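You operate a simulated robot arm through the tools that you are given. There is no shell and no other tool. Be economical: measure what you need, move in short steps, check, and stop when the job is done.

Carry out the task below with a simulated two-armed robot. There is one attempt and no reset: what you move stays moved.

TASK
Shut valve 25, slacken the nut, turn the elbow forward, tighten and reopen.
Fine: in that order.

The check looks at the end state, three seconds after you hand in, the way a careful person would. Anything else that was tipped, shoved, dropped, spilled or broken makes it a failure.

THE ROBOT
Two 7-joint arms with fingered hands on one trunk, on a carriage that runs on a rail from [-2.4, -174.3] to [0.2, 13.7] (x, y) and turns from -114 to 218 degrees about z. Base frame: it is fixed where the carriage stands at the start and does not move with it; the origin is on the floor, on the carriage's upright axis, x ahead of it, y to its left, z up; the surface under the hand at the start is at about z = 90. Units: cm, degrees, N and s.
The left shoulder is at the start at [7, 18.8, 134.8], the right one opposite. With the tool pointing down near the work surface each hand reaches from about 10 to 82 cm from the robot's upright axis, wherever it stands, measured 20 degrees to its own side. Places, roughly: BLEED lever of the rig [80, -20, 100]; clamp of port 15 [80, 0, 110]; clamp of port 25 [80, 10, 110]; clamp of port 40 [80, 40, 110]; port 25 [80, 20, 100]; steel cap [100, -75, 100]; steel reducer [100, -50, 100]; swing bolt of port 15 [90, -10, 100]; swing bolt of port 25 [80, 10, 100]; swing bolt of port 40 [100, 30, 100]; valve lever of port 15 [80, 0, 100]; valve lever of port 25 [70, 20, 100]; valve lever of port 40 [80, 40, 100]; white cap [100, -75, 100]; wing nut of port 15 [90, -10, 100]; wing nut of port 25 [80, 10, 100]. Payload 4 kg a hand.
The TCP of each hand is the grasp point between the finger pads, 2.6 cm short of the fingertips. In the tool frame z runs along the fingers and y along their closing line. Largest opening 13.2 cm; the body of the gripper starts 7.3 cm behind the TCP. The gripper is a hand of 4 fingers: y runs from the thumb to the fingers, the wrist lies at [0, 0, -22.4] in the tool frame, and closing takes about 1.5 s.
Orientation is told as [roll, pitch, yaw] about the base's x, y, z axes, in that order, counted from this pose: with the fingers straight down and closing along the base's y, the tool's x points along the base's -x, its y along +y and its z along -z.

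THE INTERFACE
- The arms move only by the tool nudge_tool. It takes "left_steps", "right_steps" or both (then of equal length, played together; a hand with none holds still); each is a list of rows, each a list of 6 numbers: the shift along the tool's x, y, z in cm, then the turn, a rotation vector about the tool's x, y, z in degrees. In form: [[x, y, z, ax, ay, az], ...]. A call has 1 to 10 rows; each row is the pose to reach, as a shift and turn from the pose commanded when the call began, along the tool's axes at that moment. "left_hand" and "right_hand" are, for a hand that has rows, the opening, from 0 (shut) to 1 (fully open), set as the call begins (left out, the last holds). Rows are played at 5 a second. More than 5 cm and 8.6 degrees between two rows, or a gripper value outside its range, and nothing of the call is played. A pose out of reach is approached as far as the arm can. The call stops where the force on the tool passes 40 N (or 10 N more than at its start, if that is more) or the arm is blocked; 0.2 s more then pass. The fingers move at their own pace (about 7.2 cm/s each) and stop on an object; they squeeze with about 25 N. The grip force told is the motor's: it shows also when the fingers shut on nothing. Time passes only in rows, and 0.2 s behind the last, so rows that repeat a pose let the fingers close. It gives the time, the measured TCP pose, the force on the tool (base axes), the opening and the grip force at its end, in the units of the frame above (readings bear some noise), with the torque about the TCP (base axes, N m) and any sound that the robot's microphone picked up, and new pictures: "show" is both (left out), scene, wrist or none (wrist: the cameras of the hands that moved).
- Cameras (640 x 400 px; columns grow to the right, rows downward): "scene" is now at [13.29, 3.5, 158.46]; the picture's right is [0.38, -0.93, 0.00], its down [-0.46, -0.19, -0.87] and it looks along [0.80, 0.33, -0.50] (base axes); focal length 270 px, centre (320, 200). "left" rides on the left gripper at [-7.3, 0.6, -9.4] in its tool frame; the picture's right is [-0.08, -1.00, 0.00], its down [0.79, -0.06, -0.62] and it looks along [0.61, -0.05, 0.79] (tool axes); focal length 230 px, centre (320, 200). "right" rides on the right gripper at [7.3, 0.6, -9.4] in its tool frame; the picture's right is [-0.08, 1.00, 0.00], its down [-0.79, -0.06, -0.62] and it looks along [-0.61, -0.05, 0.79] (tool axes); focal length 230 px, centre (320, 200). There is no depth. A picture from a camera that has moved, and an enlarged one, comes with that camera's place and axes in the base frame and with its lens.
- move_column(by): slides the trunk up (or, below 0, down) by that many cm; the arms and the scene camera ride with it, the base frame stays. It gives what a move gives, with no picture.
- roll_base(legs): drives the robot by 1 to 6 legs, each [ahead, left, turn to the left] in cm, cm and degrees, along the robot's own axes; the way and the turn of a leg run together, so that a leg with both is an arc; at most 150 cm and 180 degrees a leg. The arms and the cameras ride along, it lands a little off, and it stops where it bumps. It keeps to its track: a leg is cut to what the track allows. It gives what a move gives, and a new picture of the scene camera.
- set_grasp(shape, hand): the hand has 4 fingers and takes this shape, open, in about a second: jaw (thumb against the fingers, like two jaws); tri (thumb and two fingers); tip (a fingertip pinch); poke (one finger out to press); point (the index stretched); flat (the hand flat); cup (the hand cupped); fist (a fist). The gripper value then closes the fingers along that shape, each until it touches; the sizes above hold for jaw. It gives what a move gives, with no picture.
- aim_head(pan, tilt): turns the head with the scene camera to pan (to the left, within 86 degrees either way) and tilt (down, from -29 to 69), counted from straight ahead of the robot. It gives what a move gives, and a new picture of the scene camera.
- inspect(camera, box): a new picture of the part [left, top, right, bottom] of that camera's present view, enlarged. The clock stands still meanwhile.
- hand_in(): hands the job in; it is judged then, once.

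Work in short steps. Places have to be worked out from the pictures, the camera data and where the tool is seen: move nearer, look again, correct. Check each grasp and each placing, and mend what went wrong. You have 120 turns and 260 pictures in all, those below and enlarged ones among them. Open the grippers and draw the arms clear of the work before you hand the job in, unless the task says otherwise; then end with one line.

The tools are called after ">>>" as a command line: name --argument value ..., lists and objects as JSON in quotes. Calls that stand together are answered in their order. nudge_tool: Moves the arms, as the interface text tells. Its arguments: {"type":"object","properties":{"left_steps":{"type":"array"},"left_hand":{"type":"number"},"right_steps":{"type":"array"},"right_hand":{"type":"number"},"show":{"type":"string","enum":["both","scene","wrist","none"]}},"required":[]} The other tools are called the same way: move_column (by) slides the trunk up or down; set_grasp (shape, hand) gives the hand a shape; roll_base (legs) drives the base; aim_head (pan, tilt) turns the head that bears the scene camera; inspect (camera, box) takes an enlarged picture of a part of a camera's view; hand_in () hands the job in.

At the start:

```text
time: 0.0
left_tcp_pos: [48.85, 35.84, 136.21]
left_orientation: [0.0, 0.1, 0.1]
left_wrist_force: [-0.1, 0.6, -0.1]
left_ft_torque: [-0.01, -0.03, 0.0]
left_finger_gap: 13.16
left_finger_force: 0.1
left_shape: jaw
right_tcp_pos: [64.15, -5.85, 127.29]
right_orientation: [0.0, 0.0, 0.1]
right_wrist_force: [0.5, 0.9, 0.9]
right_ft_torque: [0.01, -0.04, 0.03]
right_finger_gap: 13.18
right_finger_force: 0.1
right_shape: jaw
trunk travel left (down, up): [-82.5, 11.5]
robot x, y, heading: [-0.19, -0.11, 0.1]
head pan, tilt: [22.1, 30.0]
```

scene: 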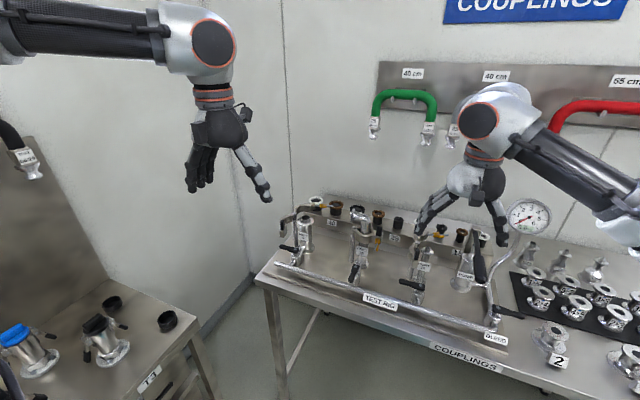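
right: 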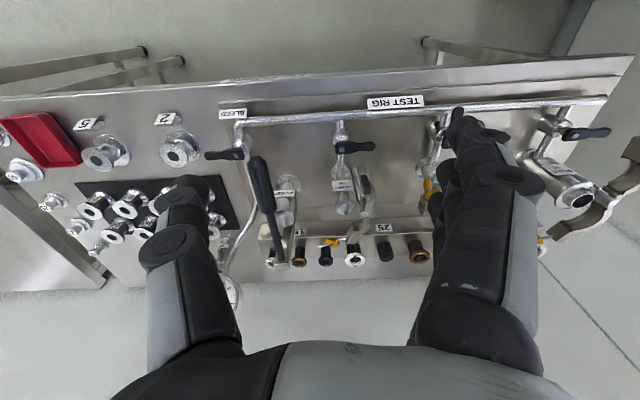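
left: 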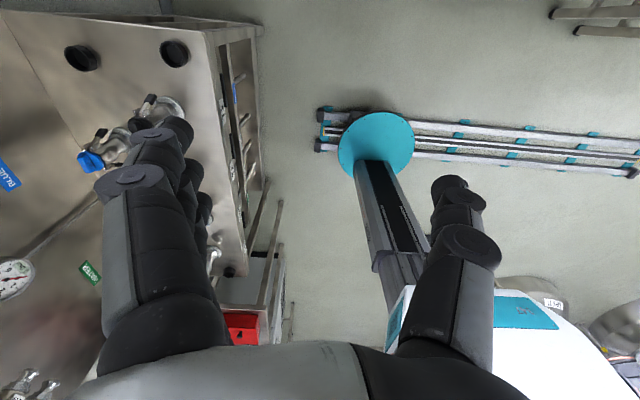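

The rig lies ahead; I enlarge the region of port 25 first.

>>> inspect --camera "scene" --box '[320, 190, 450, 300]'

>>> inspect --camera "scene" --box '[260, 180, 520, 350]'

>>> inspect --camera "right" --box '[220, 80, 460, 280]'

```text
3.64 times, centred on (385, 245) of scene
camera zoom: at [13.29, 3.5, 158.46], right [0.38, -0.93, 0.0], down [-0.46, -0.19, -0.87], along [0.8, 0.33, -0.5], focal length 981 px, centre (84, 36)
```

zoom: 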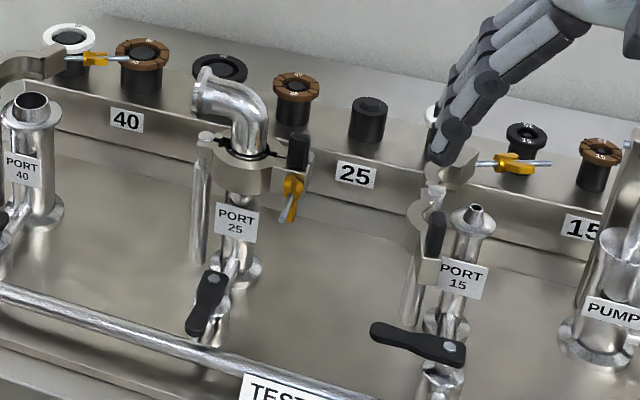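

```text
2.35 times, centred on (390, 265) of scene
camera zoom: at [13.29, 3.5, 158.46], right [0.38, -0.93, 0.0], down [-0.46, -0.19, -0.87], along [0.8, 0.33, -0.5], focal length 635 px, centre (155, 47)
```

zoom: 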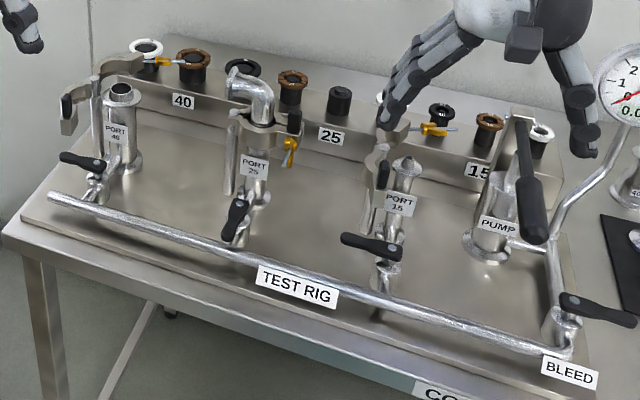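

```text
2.00 times, centred on (340, 180) of right
camera zoom: at [56.7, -5.52, 136.52], right [0.08, 1.0, 0.0], down [0.79, -0.06, 0.62], along [0.61, -0.05, -0.79], focal length 460 px, centre (280, 240)
```

zoom: 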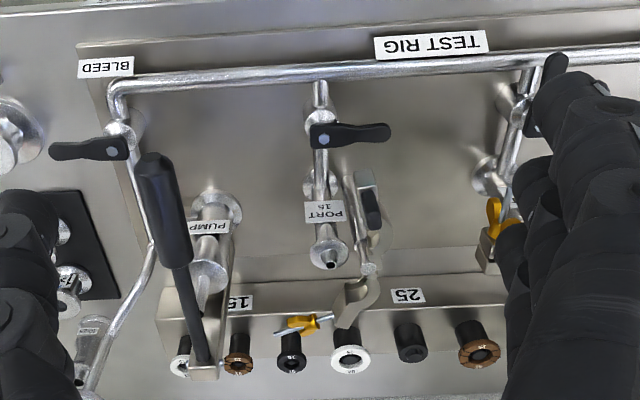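

Valve 25's lever points at the robot (in line with its pipe, open); 15 and 40 lie across (shut). I move the right hand's camera over port 25 to look closer, with the left hand drawn aside.

>>> nudge_tool --right_steps '[[0, 4.6, 0, 0, 0, 0], [0, 9.2, 0, 0, 0, 0], [0, 13.8, 0, 0, 0, 0], [0, 18.4, 0, 0, 0, 0], [0, 23, 0, 0, 0, 0]]' --left_steps '[[0, 3, 0, 0, 0, 0], [0, 6, 0, 0, 0, 0], [0, 9, 0, 0, 0, 0], [0, 12, 0, 0, 0, 0], [0, 12, 0, 0, 0, 0]]'

>>> inspect --camera "right" --box '[220, 80, 460, 280]'

>>> inspect --camera "scene" --box '[340, 190, 410, 300]'

```text
time: 1.2
left_tcp_pos: [48.76, 47.86, 136.16]
left_orientation: [0.0, -0.1, 0.1]
left_wrist_force: [0.6, -0.3, 0.3]
left_ft_torque: [-0.03, -0.02, 0.01]
left_finger_gap: 13.19
left_finger_force: 0.0
left_shape: jaw
right_tcp_pos: [63.83, 14.27, 127.44]
right_orientation: [-0.1, 0.0, 0.2]
right_wrist_force: [-0.7, -1.1, -1.0]
right_ft_torque: [0.03, 0.0, 0.0]
right_finger_gap: 13.18
right_finger_force: 0.0
right_shape: jaw
right hand out of reach, approached as far as the arm can: row 5
trunk travel left (down, up): [-82.5, 11.5]
robot x, y, heading: [0.1, 0.13, 0.1]
head pan, tilt: [22.1, 30.0]
camera scene: at [13.13, 3.59, 158.46], right [0.38, -0.93, 0.0], down [-0.46, -0.19, -0.87], along [0.8, 0.33, -0.5], focal length 270 px, centre (320, 200)
camera right: at [56.44, 14.6, 136.62], right [0.07, 1.0, 0.0], down [0.78, -0.06, 0.62], along [0.62, -0.05, -0.79], focal length 230 px, centre (320, 200)
camera left: at [55.96, 48.54, 145.37], right [0.08, -1.0, 0.0], down [-0.79, -0.06, 0.62], along [-0.61, -0.05, -0.79], focal length 230 px, centre (320, 200)
```

scene: 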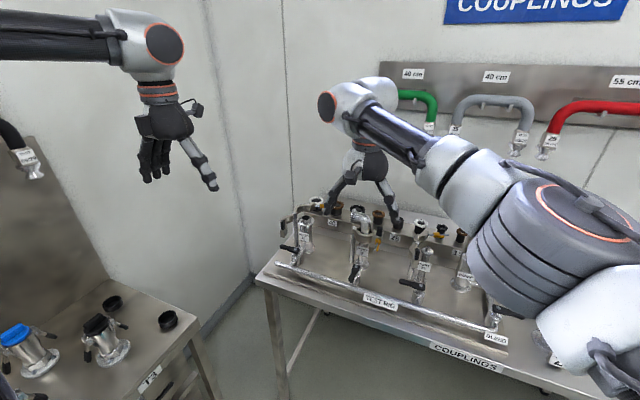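
right: 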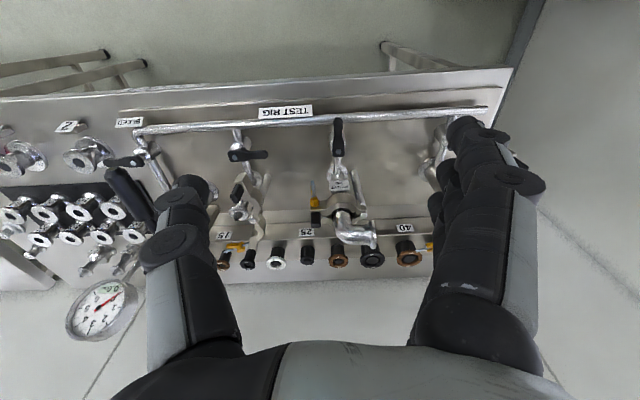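
left: 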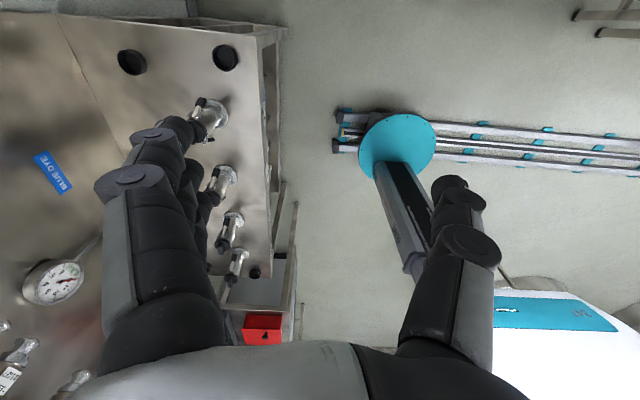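

```text
2.00 times, centred on (340, 180) of right
camera zoom: at [56.44, 14.6, 136.62], right [0.07, 1.0, 0.0], down [0.78, -0.06, 0.62], along [0.62, -0.05, -0.79], focal length 460 px, centre (280, 240)
```

zoom: 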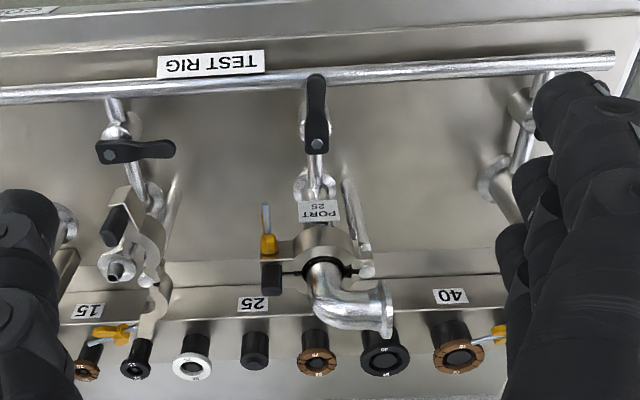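

```text
3.64 times, centred on (375, 245) of scene
camera zoom: at [13.13, 3.59, 158.46], right [0.38, -0.93, 0.0], down [-0.46, -0.19, -0.87], along [0.8, 0.33, -0.5], focal length 981 px, centre (120, 36)
```

zoom: 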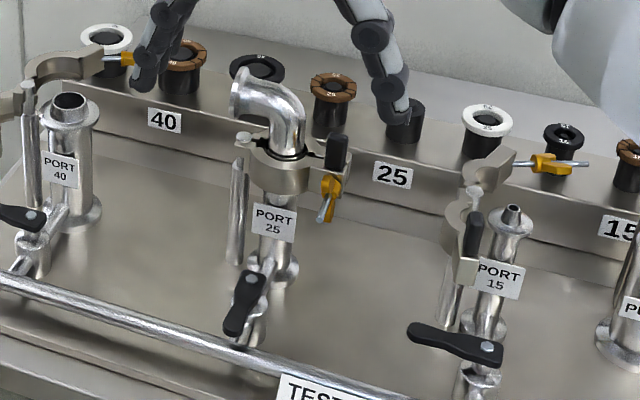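

Now the layout is clear: lever 25 pivot ≈ (76.5, 16.8, 97), tip ≈ (69.7, 16.6); wing nut ≈ (82, 12, 104) on a bolt lying along x; the elbow mouth faces left (+y). I withdraw the right hand, then bring the left hand toward the lever.

>>> nudge_tool --right_steps '[[0, -5, -1, 0, 0, 0], [0, -10, -2, 0, 0, 0], [0, -15, -3, 0, 0, 0], [0, -20, -4, 0, 0, 0], [0, -25, -5, 0, 0, 0], [0, -30, -6, 0, 0, 0]]' --show "none"

>>> nudge_tool --left_steps '[[-3.6, -5, 3, 0, 0, 0], [-7.2, -10, 6, 0, 0, 0], [-10.8, -15, 9, 0, 0, 0], [-14.4, -20, 12, 0, 0, 0], [-18, -25, 15, 0, 0, 0], [-20.5, -29, 18, 0, 0, 0], [-21.5, -31, 21, 0, 0, 0]]' --left_hand 0.45

>>> aim_head --pan 12 --tilt 35

```text
refused: row 1 steps farther than a row can; nothing moved
```

```text
refused: row 1 steps farther than a row can; nothing moved
```

```text
time: 1.9
left_tcp_pos: [48.86, 47.72, 136.09]
left_orientation: [0.1, 0.1, 0.0]
left_wrist_force: [-0.2, -0.2, -0.5]
left_ft_torque: [-0.02, -0.01, 0.0]
left_finger_gap: 13.17
left_finger_force: 0.0
left_shape: jaw
right_tcp_pos: [63.96, 14.04, 127.24]
right_orientation: [0.0, 0.0, 0.1]
right_wrist_force: [-0.3, -0.9, -0.1]
right_ft_torque: [0.01, 0.01, 0.0]
right_finger_gap: 13.19
right_finger_force: 0.1
right_shape: jaw
trunk travel left (down, up): [-82.5, 11.5]
robot x, y, heading: [-0.06, -0.07, -0.1]
head pan, tilt: [12.0, 35.0]
camera scene: at [13.55, 1.79, 157.69], right [0.21, -0.98, 0.0], down [-0.56, -0.12, -0.82], along [0.8, 0.17, -0.57], focal length 270 px, centre (320, 200)
```

scene: 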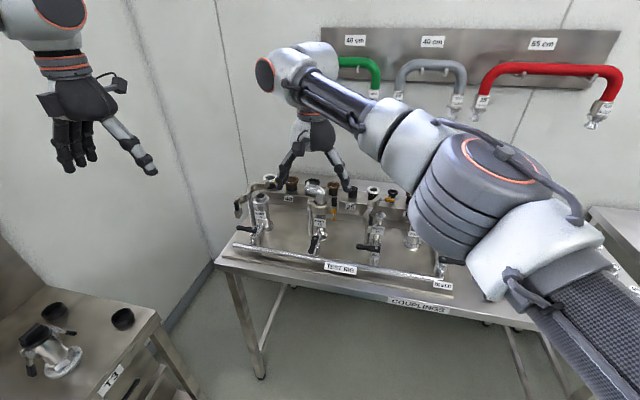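

Rows exceeded 5 cm in total; I redo with smaller rows: right hand back first, left held.

>>> nudge_tool --right_steps '[[0, -4.9, 0, 0, 0, 0], [0, -9.8, 0, 0, 0, 0], [0, -14.7, 0, 0, 0, 0], [0, -19.6, 0, 0, 0, 0], [0, -24.5, 0, 0, 0, 0], [0, -29.4, 0, 0, 0, 0]]' --show "none"

>>> nudge_tool --left_steps '[[-2.4, -3.4, 2.3, 0, 0, 0], [-4.8, -6.8, 4.6, 0, 0, 0], [-7.2, -10.2, 6.9, 0, 0, 0], [-9.6, -13.6, 9.2, 0, 0, 0], [-12, -17, 11.5, 0, 0, 0], [-14.4, -20.4, 13.8, 0, 0, 0], [-16.8, -23.8, 16.1, 0, 0, 0], [-19.2, -27.2, 18.4, 0, 0, 0], [-21.6, -30.6, 20.7, 0, 0, 0]]' --left_hand 0.45

```text
time: 3.3
left_tcp_pos: [48.57, 47.6, 136.14]
left_orientation: [0.1, -0.1, 0.1]
left_wrist_force: [-0.4, -0.1, -0.4]
left_ft_torque: [0.03, -0.03, 0.0]
left_finger_gap: 13.18
left_finger_force: 0.2
left_shape: jaw
right_tcp_pos: [64.01, -15.74, 127.01]
right_orientation: [0.1, 0.0, 0.1]
right_wrist_force: [-0.7, 0.6, -0.1]
right_ft_torque: [0.01, 0.02, 0.01]
right_finger_gap: 13.21
right_finger_force: 0.0
right_shape: jaw
trunk travel left (down, up): [-82.5, 11.5]
robot x, y, heading: [0.13, -0.09, 0.2]
head pan, tilt: [12.0, 35.0]
```

```text
time: 5.3
left_tcp_pos: [63.8, 23.01, 117.82]
left_orientation: [0.0, -0.2, 0.0]
left_wrist_force: [0.6, -0.7, 0.4]
left_ft_torque: [-0.03, -0.01, 0.03]
left_finger_gap: 6.0
left_finger_force: 0.1
left_shape: jaw
left hand out of reach, approached as far as the arm can: row 7, 8, 9
right_tcp_pos: [63.97, -15.37, 127.0]
right_orientation: [-0.1, 0.0, 0.0]
right_wrist_force: [-0.7, 0.0, 0.0]
right_ft_torque: [-0.01, -0.02, 0.0]
right_finger_gap: 13.2
right_finger_force: 0.0
right_shape: jaw
trunk travel left (down, up): [-82.5, 11.5]
robot x, y, heading: [-0.17, 0.26, -0.1]
head pan, tilt: [12.0, 35.0]
camera scene: at [13.46, 1.93, 157.7], right [0.21, -0.98, 0.0], down [-0.56, -0.12, -0.82], along [0.8, 0.17, -0.57], focal length 270 px, centre (320, 200)
camera left: at [71.18, 23.72, 127.15], right [0.08, -1.0, 0.0], down [-0.79, -0.06, 0.61], along [-0.61, -0.05, -0.79], focal length 230 px, centre (320, 200)
```

scene: 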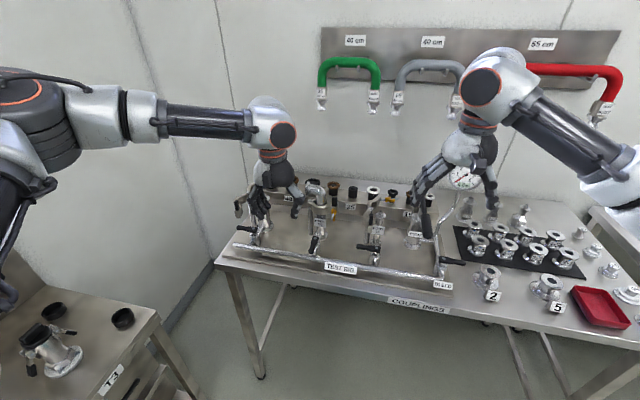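
left: 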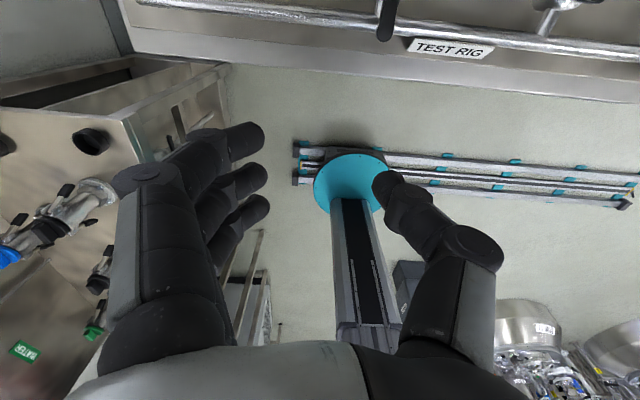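

The left arm stopped short of reach up here. I go lower first, then across toward the lever, and see how reach does.

>>> nudge_tool --left_steps '[[0, 0, 4, 0, 0, 0], [0, 0, 8, 0, 0, 0], [0, 0, 12, 0, 0, 0], [-2, -2, 13, 0, 0, 0], [-4, -4, 13, 0, 0, 0], [-6.5, -6.5, 13, 0, 0, 0]]'

```text
time: 6.7
left_tcp_pos: [61.64, 24.27, 109.75]
left_orientation: [0.0, -0.1, 0.1]
left_wrist_force: [0.9, -0.7, 0.7]
left_ft_torque: [-0.01, 0.02, 0.02]
left_finger_gap: 5.99
left_finger_force: 0.2
left_shape: jaw
left hand out of reach, approached as far as the arm can: row 1, 2, 3, 4, 5, 6
right_tcp_pos: [64.1, -15.39, 126.97]
right_orientation: [0.0, 0.1, 0.0]
right_wrist_force: [-0.1, 0.0, 0.3]
right_ft_torque: [0.02, 0.0, 0.0]
right_finger_gap: 13.19
right_finger_force: 0.0
right_shape: jaw
trunk travel left (down, up): [-82.5, 11.5]
robot x, y, heading: [-0.16, -0.3, 0.1]
head pan, tilt: [12.0, 35.0]
camera scene: at [13.54, 1.9, 157.68], right [0.21, -0.98, 0.0], down [-0.56, -0.12, -0.82], along [0.8, 0.17, -0.57], focal length 270 px, centre (320, 200)
camera left: at [68.95, 24.84, 118.96], right [0.08, -1.0, 0.0], down [-0.79, -0.06, 0.62], along [-0.61, -0.05, -0.79], focal length 230 px, centre (320, 200)
```

scene: 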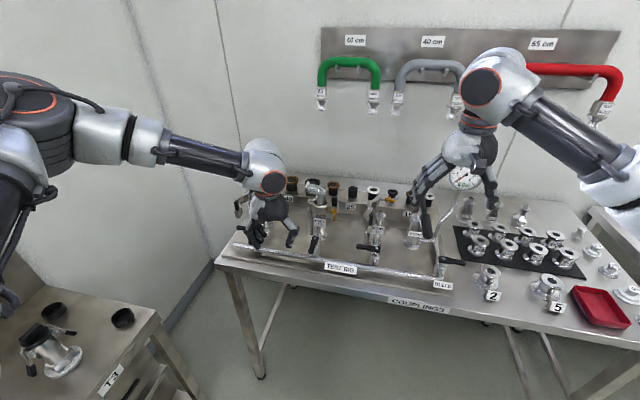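
left: 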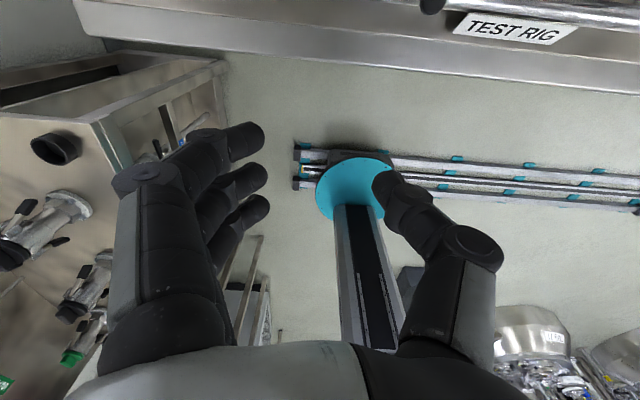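

The arm seems limited near its mid-line (reaching across). I lift and draw the hand out a bit, then turn the robot 15° to the right so that the target lies well on the left arm's side.

>>> nudge_tool --left_steps '[[1, 3, -3, 0, 0, 0], [2, 6, -6, 0, 0, 0], [3, 10, -8, 0, 0, 0], [3, 14, -8, 0, 0, 0]]' --show "none"

>>> roll_base --legs '[[0, 0, -15]]'

```text
time: 7.7
left_tcp_pos: [58.32, 38.53, 117.72]
left_orientation: [-0.1, -0.1, 0.1]
left_wrist_force: [0.9, -0.1, 0.5]
left_ft_torque: [-0.02, 0.0, 0.01]
left_finger_gap: 5.99
left_finger_force: 0.0
left_shape: jaw
right_tcp_pos: [64.0, -15.25, 127.04]
right_orientation: [-0.1, 0.0, 0.0]
right_wrist_force: [-0.7, 0.7, 0.3]
right_ft_torque: [-0.04, 0.0, -0.01]
right_finger_gap: 13.18
right_finger_force: 0.0
right_shape: jaw
trunk travel left (down, up): [-82.5, 11.5]
robot x, y, heading: [-0.44, 0.13, -0.2]
head pan, tilt: [12.0, 35.0]
```

```text
time: 9.0
left_tcp_pos: [66.28, 22.28, 117.67]
left_orientation: [-0.1, -0.1, -14.6]
left_wrist_force: [-1.2, -0.1, -1.1]
left_ft_torque: [0.02, 0.03, -0.01]
left_finger_gap: 6.01
left_finger_force: 0.1
left_shape: jaw
right_tcp_pos: [58.2, -30.98, 127.07]
right_orientation: [0.0, -0.1, -14.6]
right_wrist_force: [-0.1, 0.4, -0.2]
right_ft_torque: [-0.01, 0.0, 0.0]
right_finger_gap: 13.18
right_finger_force: 0.1
right_shape: jaw
trunk travel left (down, up): [-82.5, 11.5]
robot x, y, heading: [-0.17, -0.19, -14.5]
head pan, tilt: [12.0, 35.0]
camera scene: at [13.58, -1.45, 157.68], right [-0.05, -1.0, 0.0], down [-0.57, 0.03, -0.82], along [0.82, -0.04, -0.57], focal length 270 px, centre (320, 200)
```

scene: 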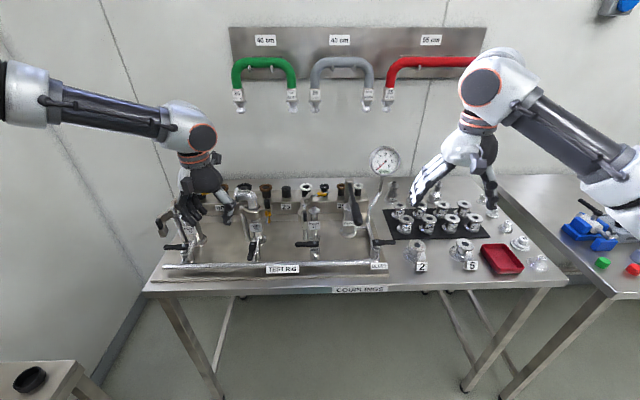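

Head-on view now, hand at yaw −14.5°. I move toward above the lever tip (70.8, 16.8, ~105).

>>> nudge_tool --left_steps '[[-1.4, -1, 3, 0, 0, 0], [-2.9, -2.1, 6, 0, 0, 0], [-4.3, -3.2, 9, 0, 0, 0], [-5.7, -4.2, 12.5, 0, 0, 0]]'

```text
time: 10.0
left_tcp_pos: [70.96, 16.65, 105.23]
left_orientation: [-0.1, 0.0, -14.5]
left_wrist_force: [-0.1, -0.1, 0.4]
left_ft_torque: [0.02, 0.01, -0.01]
left_finger_gap: 6.01
left_finger_force: 0.0
left_shape: jaw
right_tcp_pos: [58.31, -31.1, 126.86]
right_orientation: [0.0, 0.1, -14.7]
right_wrist_force: [0.1, 0.4, 0.3]
right_ft_torque: [0.0, 0.01, 0.0]
right_finger_gap: 13.16
right_finger_force: 0.0
right_shape: jaw
trunk travel left (down, up): [-82.5, 11.5]
robot x, y, heading: [-0.25, -0.01, -14.5]
head pan, tilt: [12.0, 35.0]
camera scene: at [13.78, -1.56, 157.67], right [-0.05, -1.0, 0.0], down [-0.57, 0.03, -0.82], along [0.82, -0.04, -0.57], focal length 270 px, centre (320, 200)
camera left: at [78.22, 15.41, 114.4], right [-0.18, -0.98, 0.0], down [-0.77, 0.14, 0.62], along [-0.61, 0.11, -0.79], focal length 230 px, centre (320, 200)
```

scene: 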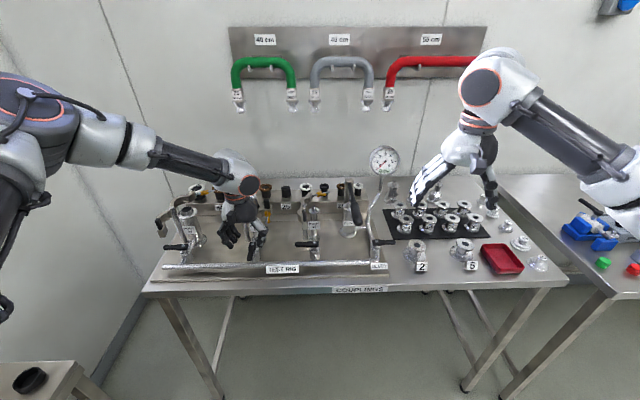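
left: 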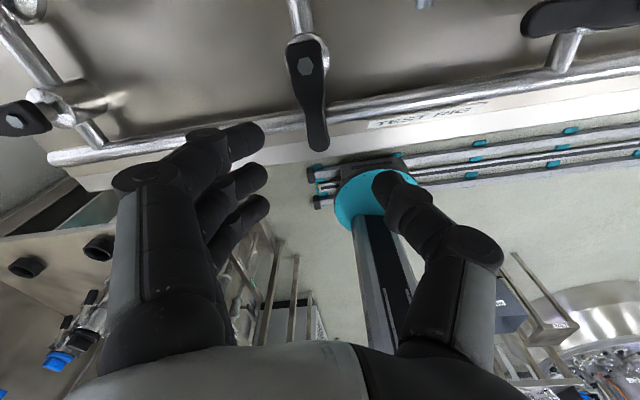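

The lever lies nicely between thumb and fingers. I lower to about z 98.5.

>>> nudge_tool --left_steps '[[0.2, 0, 3.4, 0, 0, 0], [0.2, 0, 6.5, 0, 0, 0]]'

>>> inspect --camera "scene" --box '[180, 160, 320, 280]'

```text
time: 10.6
left_tcp_pos: [68.74, 18.19, 100.66]
left_orientation: [-0.1, -0.3, -14.6]
left_wrist_force: [-0.7, 0.0, 0.4]
left_ft_torque: [0.0, 0.0, 0.02]
left_finger_gap: 5.96
left_finger_force: 0.1
left_shape: jaw
left hand out of reach, approached as far as the arm can: row 1, 2
right_tcp_pos: [58.03, -31.03, 127.06]
right_orientation: [0.0, 0.0, -14.6]
right_wrist_force: [-0.4, 0.0, 0.2]
right_ft_torque: [-0.05, 0.01, 0.0]
right_finger_gap: 13.19
right_finger_force: 0.0
right_shape: jaw
trunk travel left (down, up): [-82.5, 11.5]
robot x, y, heading: [0.02, -0.29, -14.7]
head pan, tilt: [12.0, 35.0]
camera scene: at [13.63, -1.52, 157.68], right [-0.05, -1.0, 0.0], down [-0.57, 0.03, -0.82], along [0.82, -0.04, -0.57], focal length 270 px, centre (320, 200)
camera left: at [75.96, 17.01, 109.97], right [-0.18, -0.98, 0.0], down [-0.78, 0.14, 0.61], along [-0.6, 0.11, -0.79], focal length 230 px, centre (320, 200)
```

scene: 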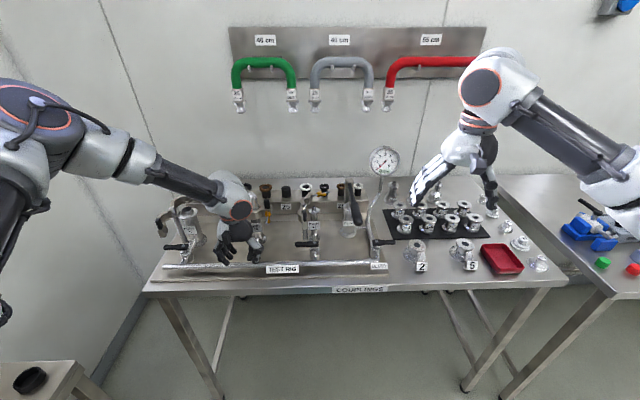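
left: 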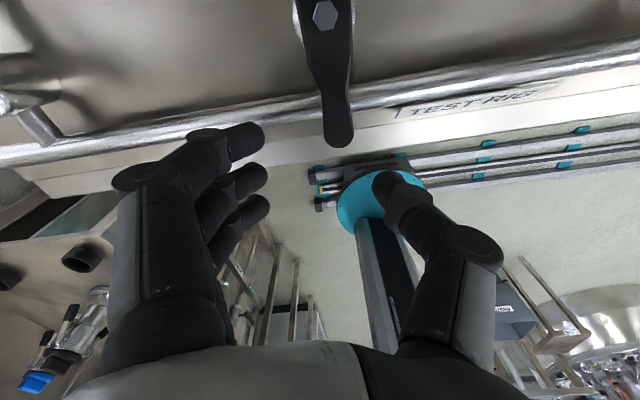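

```text
3.33 times, centred on (250, 220) of scene
camera zoom: at [13.63, -1.52, 157.68], right [-0.05, -1.0, 0.0], down [-0.57, 0.03, -0.82], along [0.82, -0.04, -0.57], focal length 899 px, centre (553, 133)
```

zoom: 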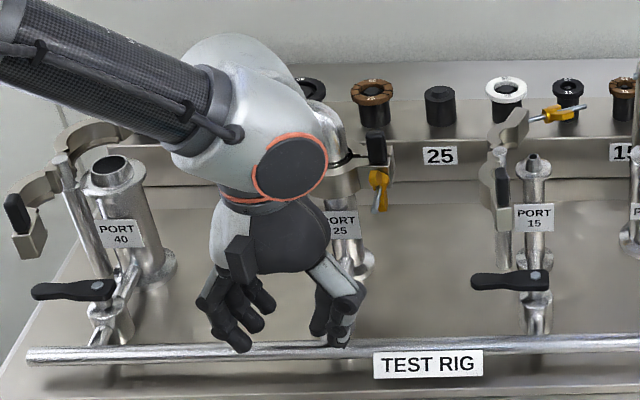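

Vertical posture runs into an arm limit. Tilting the hand forward by 40° gives reach and also keeps its body off the port; I do that, a little higher.

>>> nudge_tool --left_steps '[[0, 0, -2, 0, -8, 0], [0, 0, -4, 0, -16, 0], [0, -1, -4, 0, -24, 0], [0, -1, -4, 0, -32, 0], [0, -1, -4, 0, -40, 0]]'

```text
time: 11.8
left_tcp_pos: [69.32, 21.33, 110.11]
left_orientation: [-0.1, -39.5, -15.3]
left_wrist_force: [-0.5, -0.3, 0.2]
left_ft_torque: [0.0, 0.01, -0.03]
left_finger_gap: 6.02
left_finger_force: 0.1
left_shape: jaw
left hand out of reach, approached as far as the arm can: row 4, 5
right_tcp_pos: [57.82, -31.01, 127.18]
right_orientation: [0.1, -0.1, -14.6]
right_wrist_force: [0.3, -0.4, 0.5]
right_ft_torque: [0.01, -0.04, 0.01]
right_finger_gap: 13.21
right_finger_force: 0.0
right_shape: jaw
trunk travel left (down, up): [-82.5, 11.5]
robot x, y, heading: [-0.13, 0.29, -14.5]
head pan, tilt: [12.0, 35.0]
camera scene: at [13.24, -1.53, 157.72], right [-0.05, -1.0, 0.0], down [-0.57, 0.03, -0.82], along [0.82, -0.04, -0.57], focal length 270 px, centre (320, 200)
camera left: at [69.27, 22.06, 121.87], right [-0.2, -0.98, 0.05], down [-0.98, 0.2, -0.02], along [0.01, -0.05, -1.0], focal length 230 px, centre (320, 200)
```

scene: 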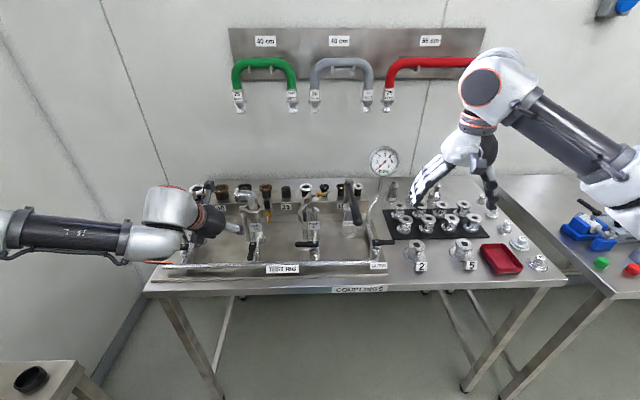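
left: 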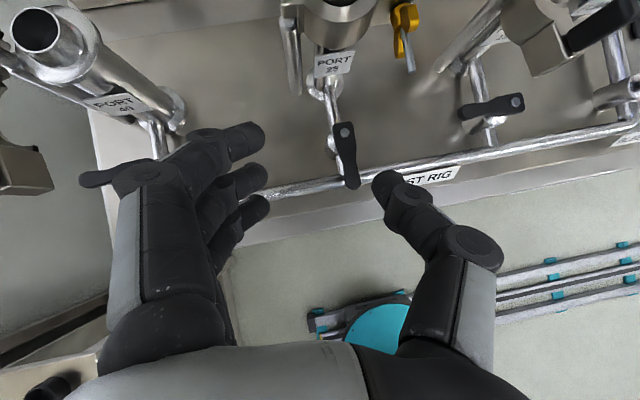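

The forearm now comes in from the far left; a hand yawed further right should suit that arm better. I test with −30° of yaw while going down and right a little.

>>> nudge_tool --left_steps '[[0, 0, 0, 5.1, 0, 6.1], [0, -1, 0, 10.2, 0, 12.2], [0.6, -2, 0.8, 15.3, 0, 18.3], [1.3, -3, 1.5, 20.4, 0, 24.4], [2.6, -3, 3.0, 20.4, 0, 24.4]]'

```text
time: 13.0
left_tcp_pos: [68.87, 18.37, 105.78]
left_orientation: [0.0, -40.1, -46.5]
left_wrist_force: [-1.3, 1.0, 0.1]
left_ft_torque: [0.0, 0.0, 0.02]
left_finger_gap: 5.98
left_finger_force: 0.1
left_shape: jaw
right_tcp_pos: [58.2, -30.97, 127.11]
right_orientation: [0.0, 0.0, -14.6]
right_wrist_force: [0.1, 1.0, -0.7]
right_ft_torque: [0.02, -0.01, 0.01]
right_finger_gap: 13.16
right_finger_force: 0.1
right_shape: jaw
trunk travel left (down, up): [-82.5, 11.5]
robot x, y, heading: [-0.25, -0.29, -14.9]
head pan, tilt: [12.0, 35.0]
camera scene: at [13.57, -1.48, 157.69], right [-0.05, -1.0, 0.0], down [-0.57, 0.03, -0.82], along [0.82, -0.04, -0.57], focal length 270 px, centre (320, 200)
camera left: at [68.98, 19.18, 117.63], right [-0.68, -0.73, 0.05], down [-0.73, 0.68, -0.03], along [-0.01, -0.06, -1.0], focal length 230 px, centre (320, 200)
```

scene: 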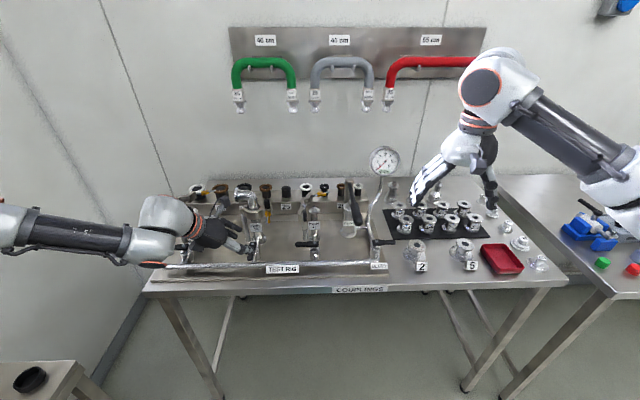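
left: 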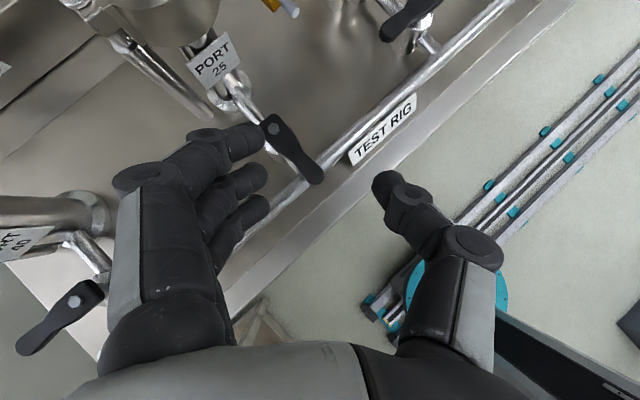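

This orientation is reachable, but I want the tool straight ahead for the nut. I raise and draw back the hand, then lower the trunk to see whether that posture frees the arm.

>>> nudge_tool --left_steps '[[-1.5, -1.4, -4, 0, 0, 0], [-3, -2.9, -8, 0, 0, 0], [-4.5, -4.3, -12, 0, 0, 0], [-6, -5.8, -16, 0, 0, 0], [-7.5, -7.2, -19.8, 0, 0, 0]]' --right_steps '[[2, 0, -4, 0, 0, 0], [4, 0, -8, 0, 0, 0], [6, 0, -12, 0, 0, 0], [8, 0, -16, 0, 0, 0], [10, 0, -20, 0, 0, 0]]' --show "none"

>>> move_column --by -20

```text
time: 14.2
left_tcp_pos: [58.46, 18.51, 126.1]
left_orientation: [0.2, -40.2, -46.6]
left_wrist_force: [-0.4, -0.3, 0.1]
left_ft_torque: [0.02, 0.0, -0.01]
left_finger_gap: 5.99
left_finger_force: 0.1
left_shape: jaw
right_tcp_pos: [48.18, -28.43, 146.95]
right_orientation: [0.0, -0.1, -14.6]
right_wrist_force: [-0.3, 0.3, 0.6]
right_ft_torque: [-0.05, -0.03, 0.02]
right_finger_gap: 13.18
right_finger_force: 0.1
right_shape: jaw
trunk travel left (down, up): [-82.5, 11.5]
robot x, y, heading: [0.05, -0.05, -14.8]
head pan, tilt: [12.0, 35.0]
```

```text
time: 16.4
left_tcp_pos: [58.72, 18.43, 105.92]
left_orientation: [0.1, -40.0, -46.6]
left_wrist_force: [-0.2, -0.5, 0.7]
left_ft_torque: [0.0, -0.01, 0.01]
left_finger_gap: 5.97
left_finger_force: 0.1
left_shape: jaw
right_tcp_pos: [48.44, -28.41, 126.82]
right_orientation: [0.1, 0.0, -14.6]
right_wrist_force: [0.0, 1.1, 0.8]
right_ft_torque: [-0.03, 0.01, 0.0]
right_finger_gap: 13.19
right_finger_force: 0.1
right_shape: jaw
trunk travel left (down, up): [-62.5, 31.5]
robot x, y, heading: [-0.22, 0.42, -14.7]
head pan, tilt: [12.0, 35.0]
```

Trunk is 20 cm lower. I now turn the hand to yaw 0 in place to test reach.

>>> nudge_tool --left_steps '[[0, 0, 0, -4.9, 0, -5.9], [0, 0, 0, -9.8, 0, -11.8], [0, 0, 0, -14.7, 0, -17.7], [0, 0, 0, -19.6, 0, -23.6], [0, 0, 0, -24.5, 0, -29.5], [0, 0, 0, -29.6, 0, -35.6]]'

```text
time: 17.8
left_tcp_pos: [60.13, 23.17, 107.67]
left_orientation: [-0.1, -39.9, -0.8]
left_wrist_force: [-0.2, -0.1, -1.5]
left_ft_torque: [0.02, -0.03, 0.0]
left_finger_gap: 5.96
left_finger_force: 0.0
left_shape: jaw
left hand out of reach, approached as far as the arm can: row 3, 4, 5, 6
right_tcp_pos: [48.41, -28.26, 126.97]
right_orientation: [-0.1, -0.1, -14.6]
right_wrist_force: [-0.1, 0.0, 0.2]
right_ft_torque: [-0.02, -0.04, 0.0]
right_finger_gap: 13.2
right_finger_force: 0.1
right_shape: jaw
trunk travel left (down, up): [-62.5, 31.5]
robot x, y, heading: [0.09, -0.06, -14.6]
head pan, tilt: [12.0, 35.0]
camera scene: at [13.41, -1.37, 137.72], right [-0.05, -1.0, 0.0], down [-0.57, 0.03, -0.82], along [0.82, -0.04, -0.57], focal length 270 px, centre (320, 200)
camera left: at [59.62, 23.86, 119.34], right [0.05, -1.0, 0.05], down [-1.0, -0.05, -0.03], along [0.03, -0.05, -1.0], focal length 230 px, centre (320, 200)
```

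scene: 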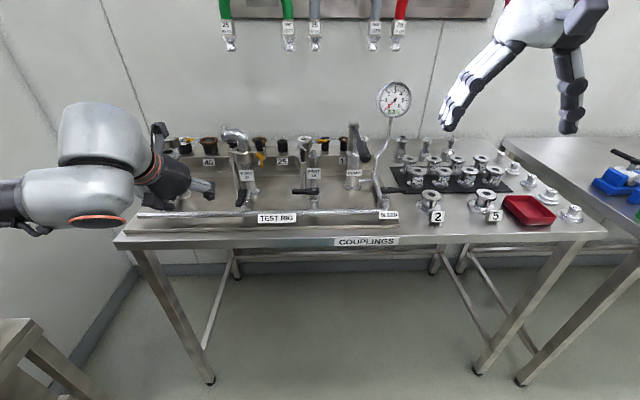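
left: 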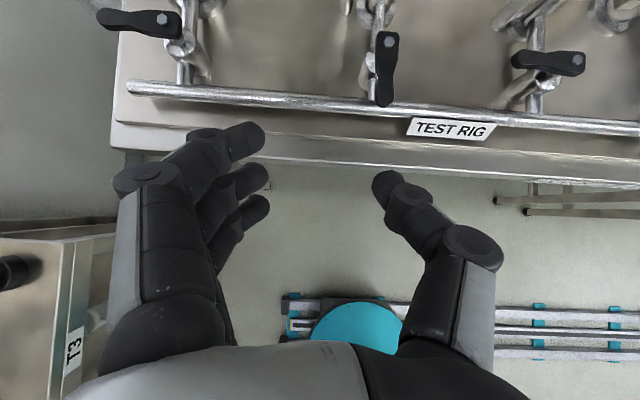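

The limit is wrist deviation: the forearm comes from the left, so the tool's y should stand upright. I roll the hand about its own axis by +85°, which also suits gripping the nut vertically.

>>> nudge_tool --left_steps '[[0, 0, 0, 0, 0, 8.5], [0, 0, 0, 0, 0, 17], [0, 0, 0, 0, 0, 25.5], [0, 0, 0, 0, 0, 34], [0, 0, 0, 0, 0, 42.5], [0, 0, 0, 0, 0, 51], [0, 0, 0, 0, 0, 59.5], [0, 0, 0, 0, 0, 68], [0, 0, 0, 0, 0, 76.5], [0, 0, 0, 0, 0, 85]]'

```text
time: 20.0
left_tcp_pos: [60.17, 22.78, 107.6]
left_orientation: [39.9, -3.3, -86.3]
left_wrist_force: [0.0, -0.4, -0.8]
left_ft_torque: [0.0, 0.03, -0.02]
left_finger_gap: 5.98
left_finger_force: 0.2
left_shape: jaw
right_tcp_pos: [48.39, -28.46, 126.82]
right_orientation: [0.0, 0.0, -14.5]
right_wrist_force: [-0.6, 0.3, -0.7]
right_ft_torque: [-0.01, -0.01, 0.03]
right_finger_gap: 13.17
right_finger_force: 0.0
right_shape: jaw
trunk travel left (down, up): [-62.5, 31.5]
robot x, y, heading: [0.06, -0.21, -14.9]
head pan, tilt: [12.0, 35.0]
camera scene: at [13.53, -1.59, 137.69], right [-0.05, -1.0, 0.0], down [-0.57, 0.03, -0.82], along [0.82, -0.04, -0.57], focal length 270 px, centre (320, 200)
camera left: at [55.06, 15.78, 115.51], right [-0.76, -0.16, -0.63], down [-0.49, 0.78, 0.39], along [0.43, 0.61, -0.67], focal length 230 px, centre (320, 200)
```

scene: 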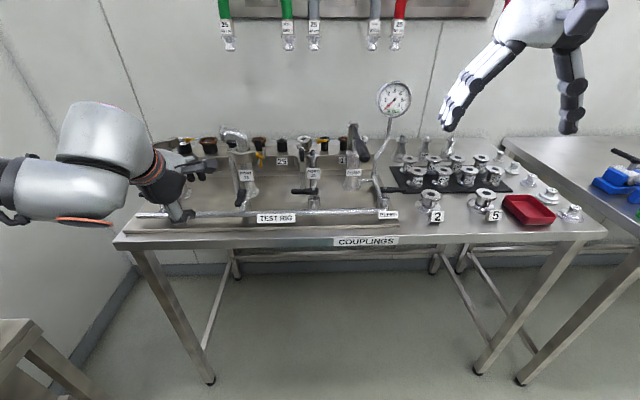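
left: 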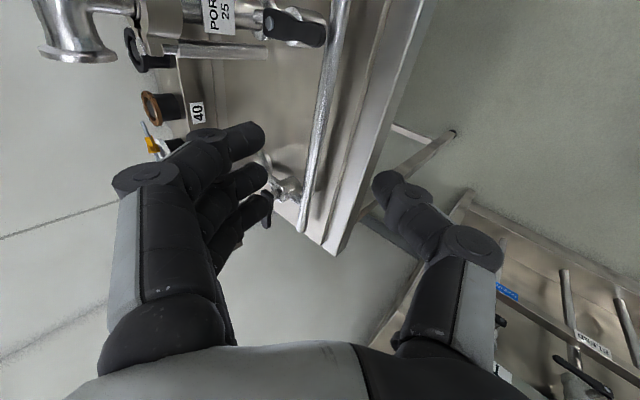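

That works. Next I close the hand and bring the fingertips to the right (−y) side of lever 25, still above it.

>>> nudge_tool --left_steps '[[-2.9, 0.6, 2.2, 0, 0, 0], [-5.8, 1.2, 4.5, 0, 0, 0], [-8.7, 1.8, 6.7, 0, 0, 0], [-11.55, 2.45, 8.96, 0, 0, 0]]' --left_hand 0

>>> inspect --camera "scene" --box '[130, 100, 330, 230]'

```text
time: 21.0
left_tcp_pos: [68.78, 11.36, 103.08]
left_orientation: [39.9, -3.3, -86.1]
left_wrist_force: [0.3, -1.0, -0.2]
left_ft_torque: [0.02, 0.0, 0.02]
left_finger_gap: 0.01
left_finger_force: 24.8
left_shape: jaw
right_tcp_pos: [48.63, -28.72, 126.65]
right_orientation: [0.1, 0.1, -14.7]
right_wrist_force: [0.1, 0.3, 0.0]
right_ft_torque: [0.03, 0.04, 0.0]
right_finger_gap: 13.22
right_finger_force: 0.0
right_shape: jaw
trunk travel left (down, up): [-62.5, 31.5]
robot x, y, heading: [-0.18, -0.32, -14.9]
head pan, tilt: [12.0, 35.0]
camera scene: at [13.69, -1.78, 137.66], right [-0.05, -1.0, 0.0], down [-0.57, 0.03, -0.82], along [0.82, -0.04, -0.57], focal length 270 px, centre (320, 200)
camera left: at [63.7, 4.29, 110.86], right [-0.76, -0.16, -0.63], down [-0.49, 0.78, 0.39], along [0.43, 0.61, -0.67], focal length 230 px, centre (320, 200)
```

scene: 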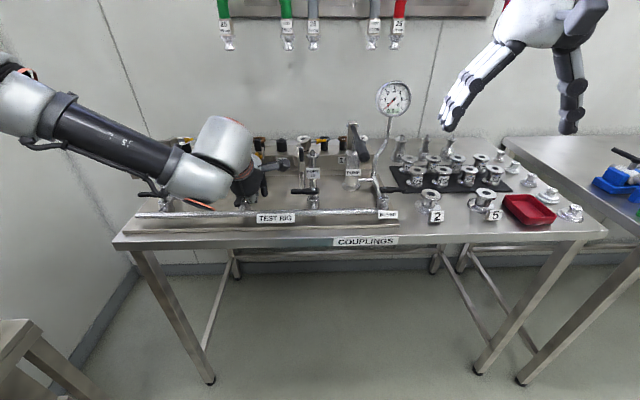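
left: 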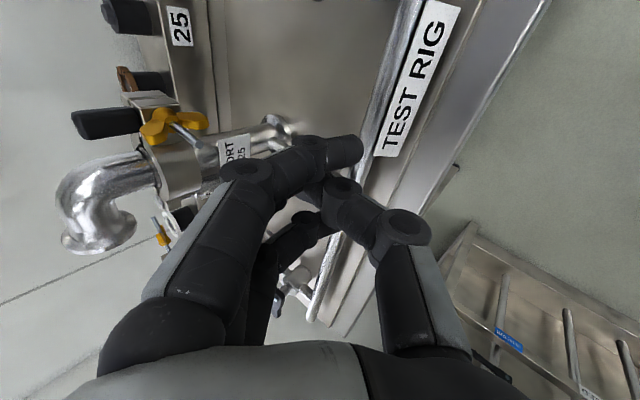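

```text
3.08 times, centred on (230, 165) of scene
camera zoom: at [13.69, -1.78, 137.66], right [-0.05, -1.0, 0.0], down [-0.57, 0.03, -0.82], along [0.82, -0.04, -0.57], focal length 830 px, centre (597, 308)
```

zoom: 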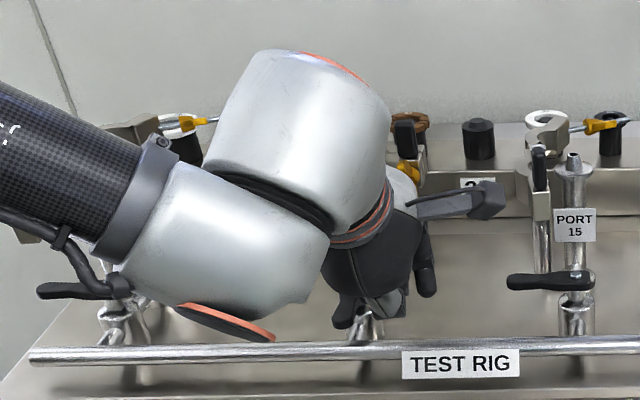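

The closed fingers are just right of the lever; I lower to z≈98 (tips about 95.5, above the manifold pipe).

>>> nudge_tool --left_steps '[[0.1, -1.0, 2.4, 0, 0, 0], [0.2, -2.0, 5.0, 0, 0, 0]]'

>>> inspect --camera "scene" --box '[190, 130, 310, 220]'

```text
time: 21.6
left_tcp_pos: [70.43, 11.7, 97.93]
left_orientation: [39.9, -3.3, -86.3]
left_wrist_force: [-0.6, -0.1, -1.2]
left_ft_torque: [0.0, 0.0, -0.01]
left_finger_gap: 0.0
left_finger_force: 25.0
left_shape: jaw
right_tcp_pos: [48.64, -28.48, 126.82]
right_orientation: [0.0, 0.0, -14.7]
right_wrist_force: [0.2, -1.3, 0.2]
right_ft_torque: [0.01, 0.01, 0.04]
right_finger_gap: 13.17
right_finger_force: 0.0
right_shape: jaw
trunk travel left (down, up): [-62.5, 31.5]
robot x, y, heading: [0.01, -0.11, -14.7]
head pan, tilt: [12.0, 35.0]
camera scene: at [13.64, -1.59, 137.68], right [-0.05, -1.0, 0.0], down [-0.57, 0.03, -0.82], along [0.82, -0.04, -0.57], focal length 270 px, centre (320, 200)
camera left: at [65.32, 4.58, 105.78], right [-0.76, -0.16, -0.63], down [-0.49, 0.78, 0.39], along [0.43, 0.61, -0.67], focal length 230 px, centre (320, 200)
```

scene: 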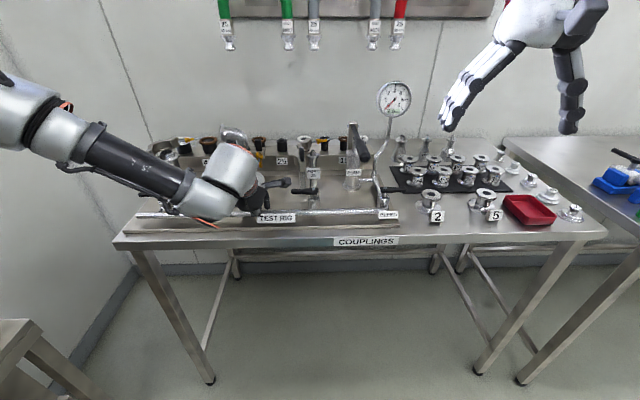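
left: 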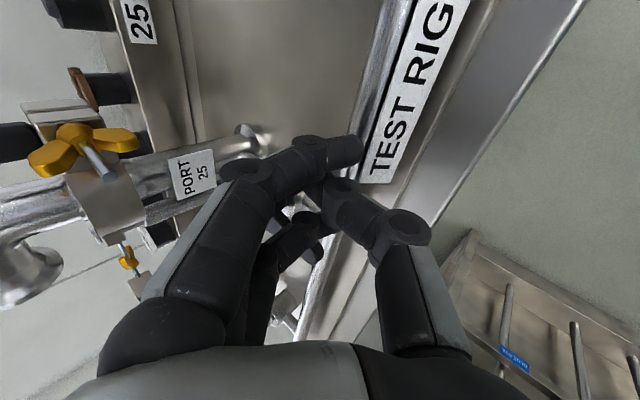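

```text
4.44 times, centred on (250, 175) of scene
camera zoom: at [13.64, -1.59, 137.68], right [-0.05, -1.0, 0.0], down [-0.57, 0.03, -0.82], along [0.82, -0.04, -0.57], focal length 1199 px, centre (631, 311)
```

zoom: 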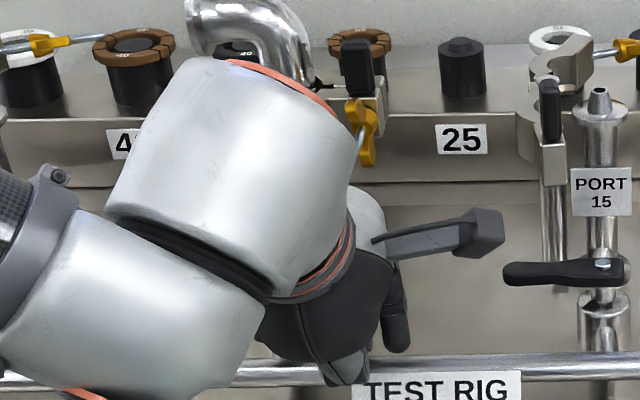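

Clear of everything. I sweep the fingers left along the lever's arc (first about 60°).

>>> nudge_tool --left_steps '[[0.9, 0.23, 0.12, 0, 0, 0], [1.77, 0.46, 0.24, 0, 0, 0], [3.0, 0.4, 0.1, 0, 0, 0], [4.29, 0.3, -0.1, 0, 0, 0], [5.8, 0.5, -0.05, 0, 0, 0], [7.27, 0.71, 0, 0, 0, 0]]'

```text
time: 23.0
left_tcp_pos: [70.31, 19.01, 98.0]
left_orientation: [39.7, -3.5, -86.4]
left_wrist_force: [-2.3, -3.8, -0.1]
left_ft_torque: [-0.05, 0.04, -0.1]
left_finger_gap: 0.01
left_finger_force: 24.8
left_shape: jaw
right_tcp_pos: [48.39, -28.39, 126.84]
right_orientation: [0.1, -0.1, -14.7]
right_wrist_force: [0.8, 0.3, 0.0]
right_ft_torque: [0.01, 0.0, 0.0]
right_finger_gap: 13.2
right_finger_force: 0.0
right_shape: jaw
trunk travel left (down, up): [-62.5, 31.5]
robot x, y, heading: [0.3, 0.29, -14.7]
head pan, tilt: [12.0, 35.0]
camera scene: at [13.49, -1.57, 137.69], right [-0.05, -1.0, 0.0], down [-0.57, 0.03, -0.82], along [0.82, -0.04, -0.57], focal length 270 px, centre (320, 200)
camera left: at [65.21, 11.84, 105.76], right [-0.76, -0.16, -0.63], down [-0.49, 0.78, 0.39], along [0.43, 0.61, -0.67], focal length 230 px, centre (320, 200)
```

scene: 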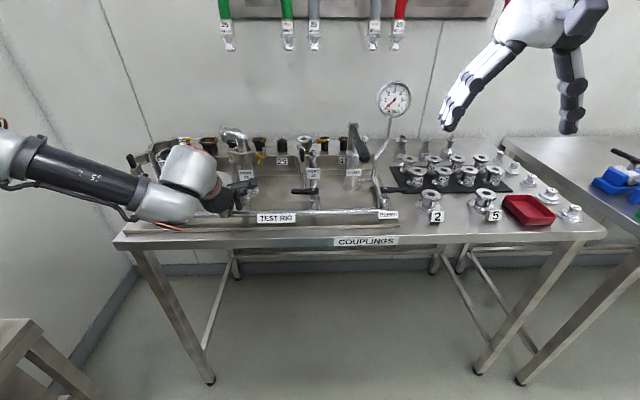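
left: 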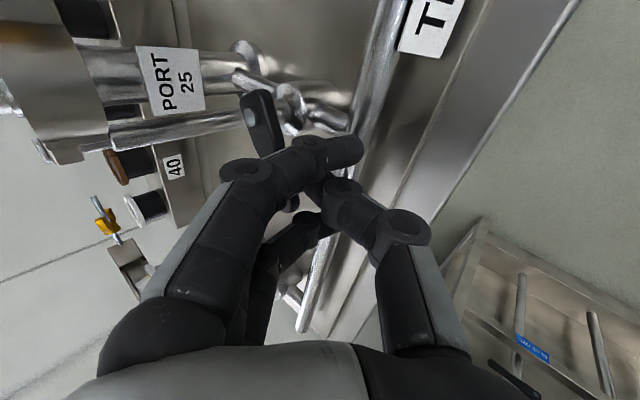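

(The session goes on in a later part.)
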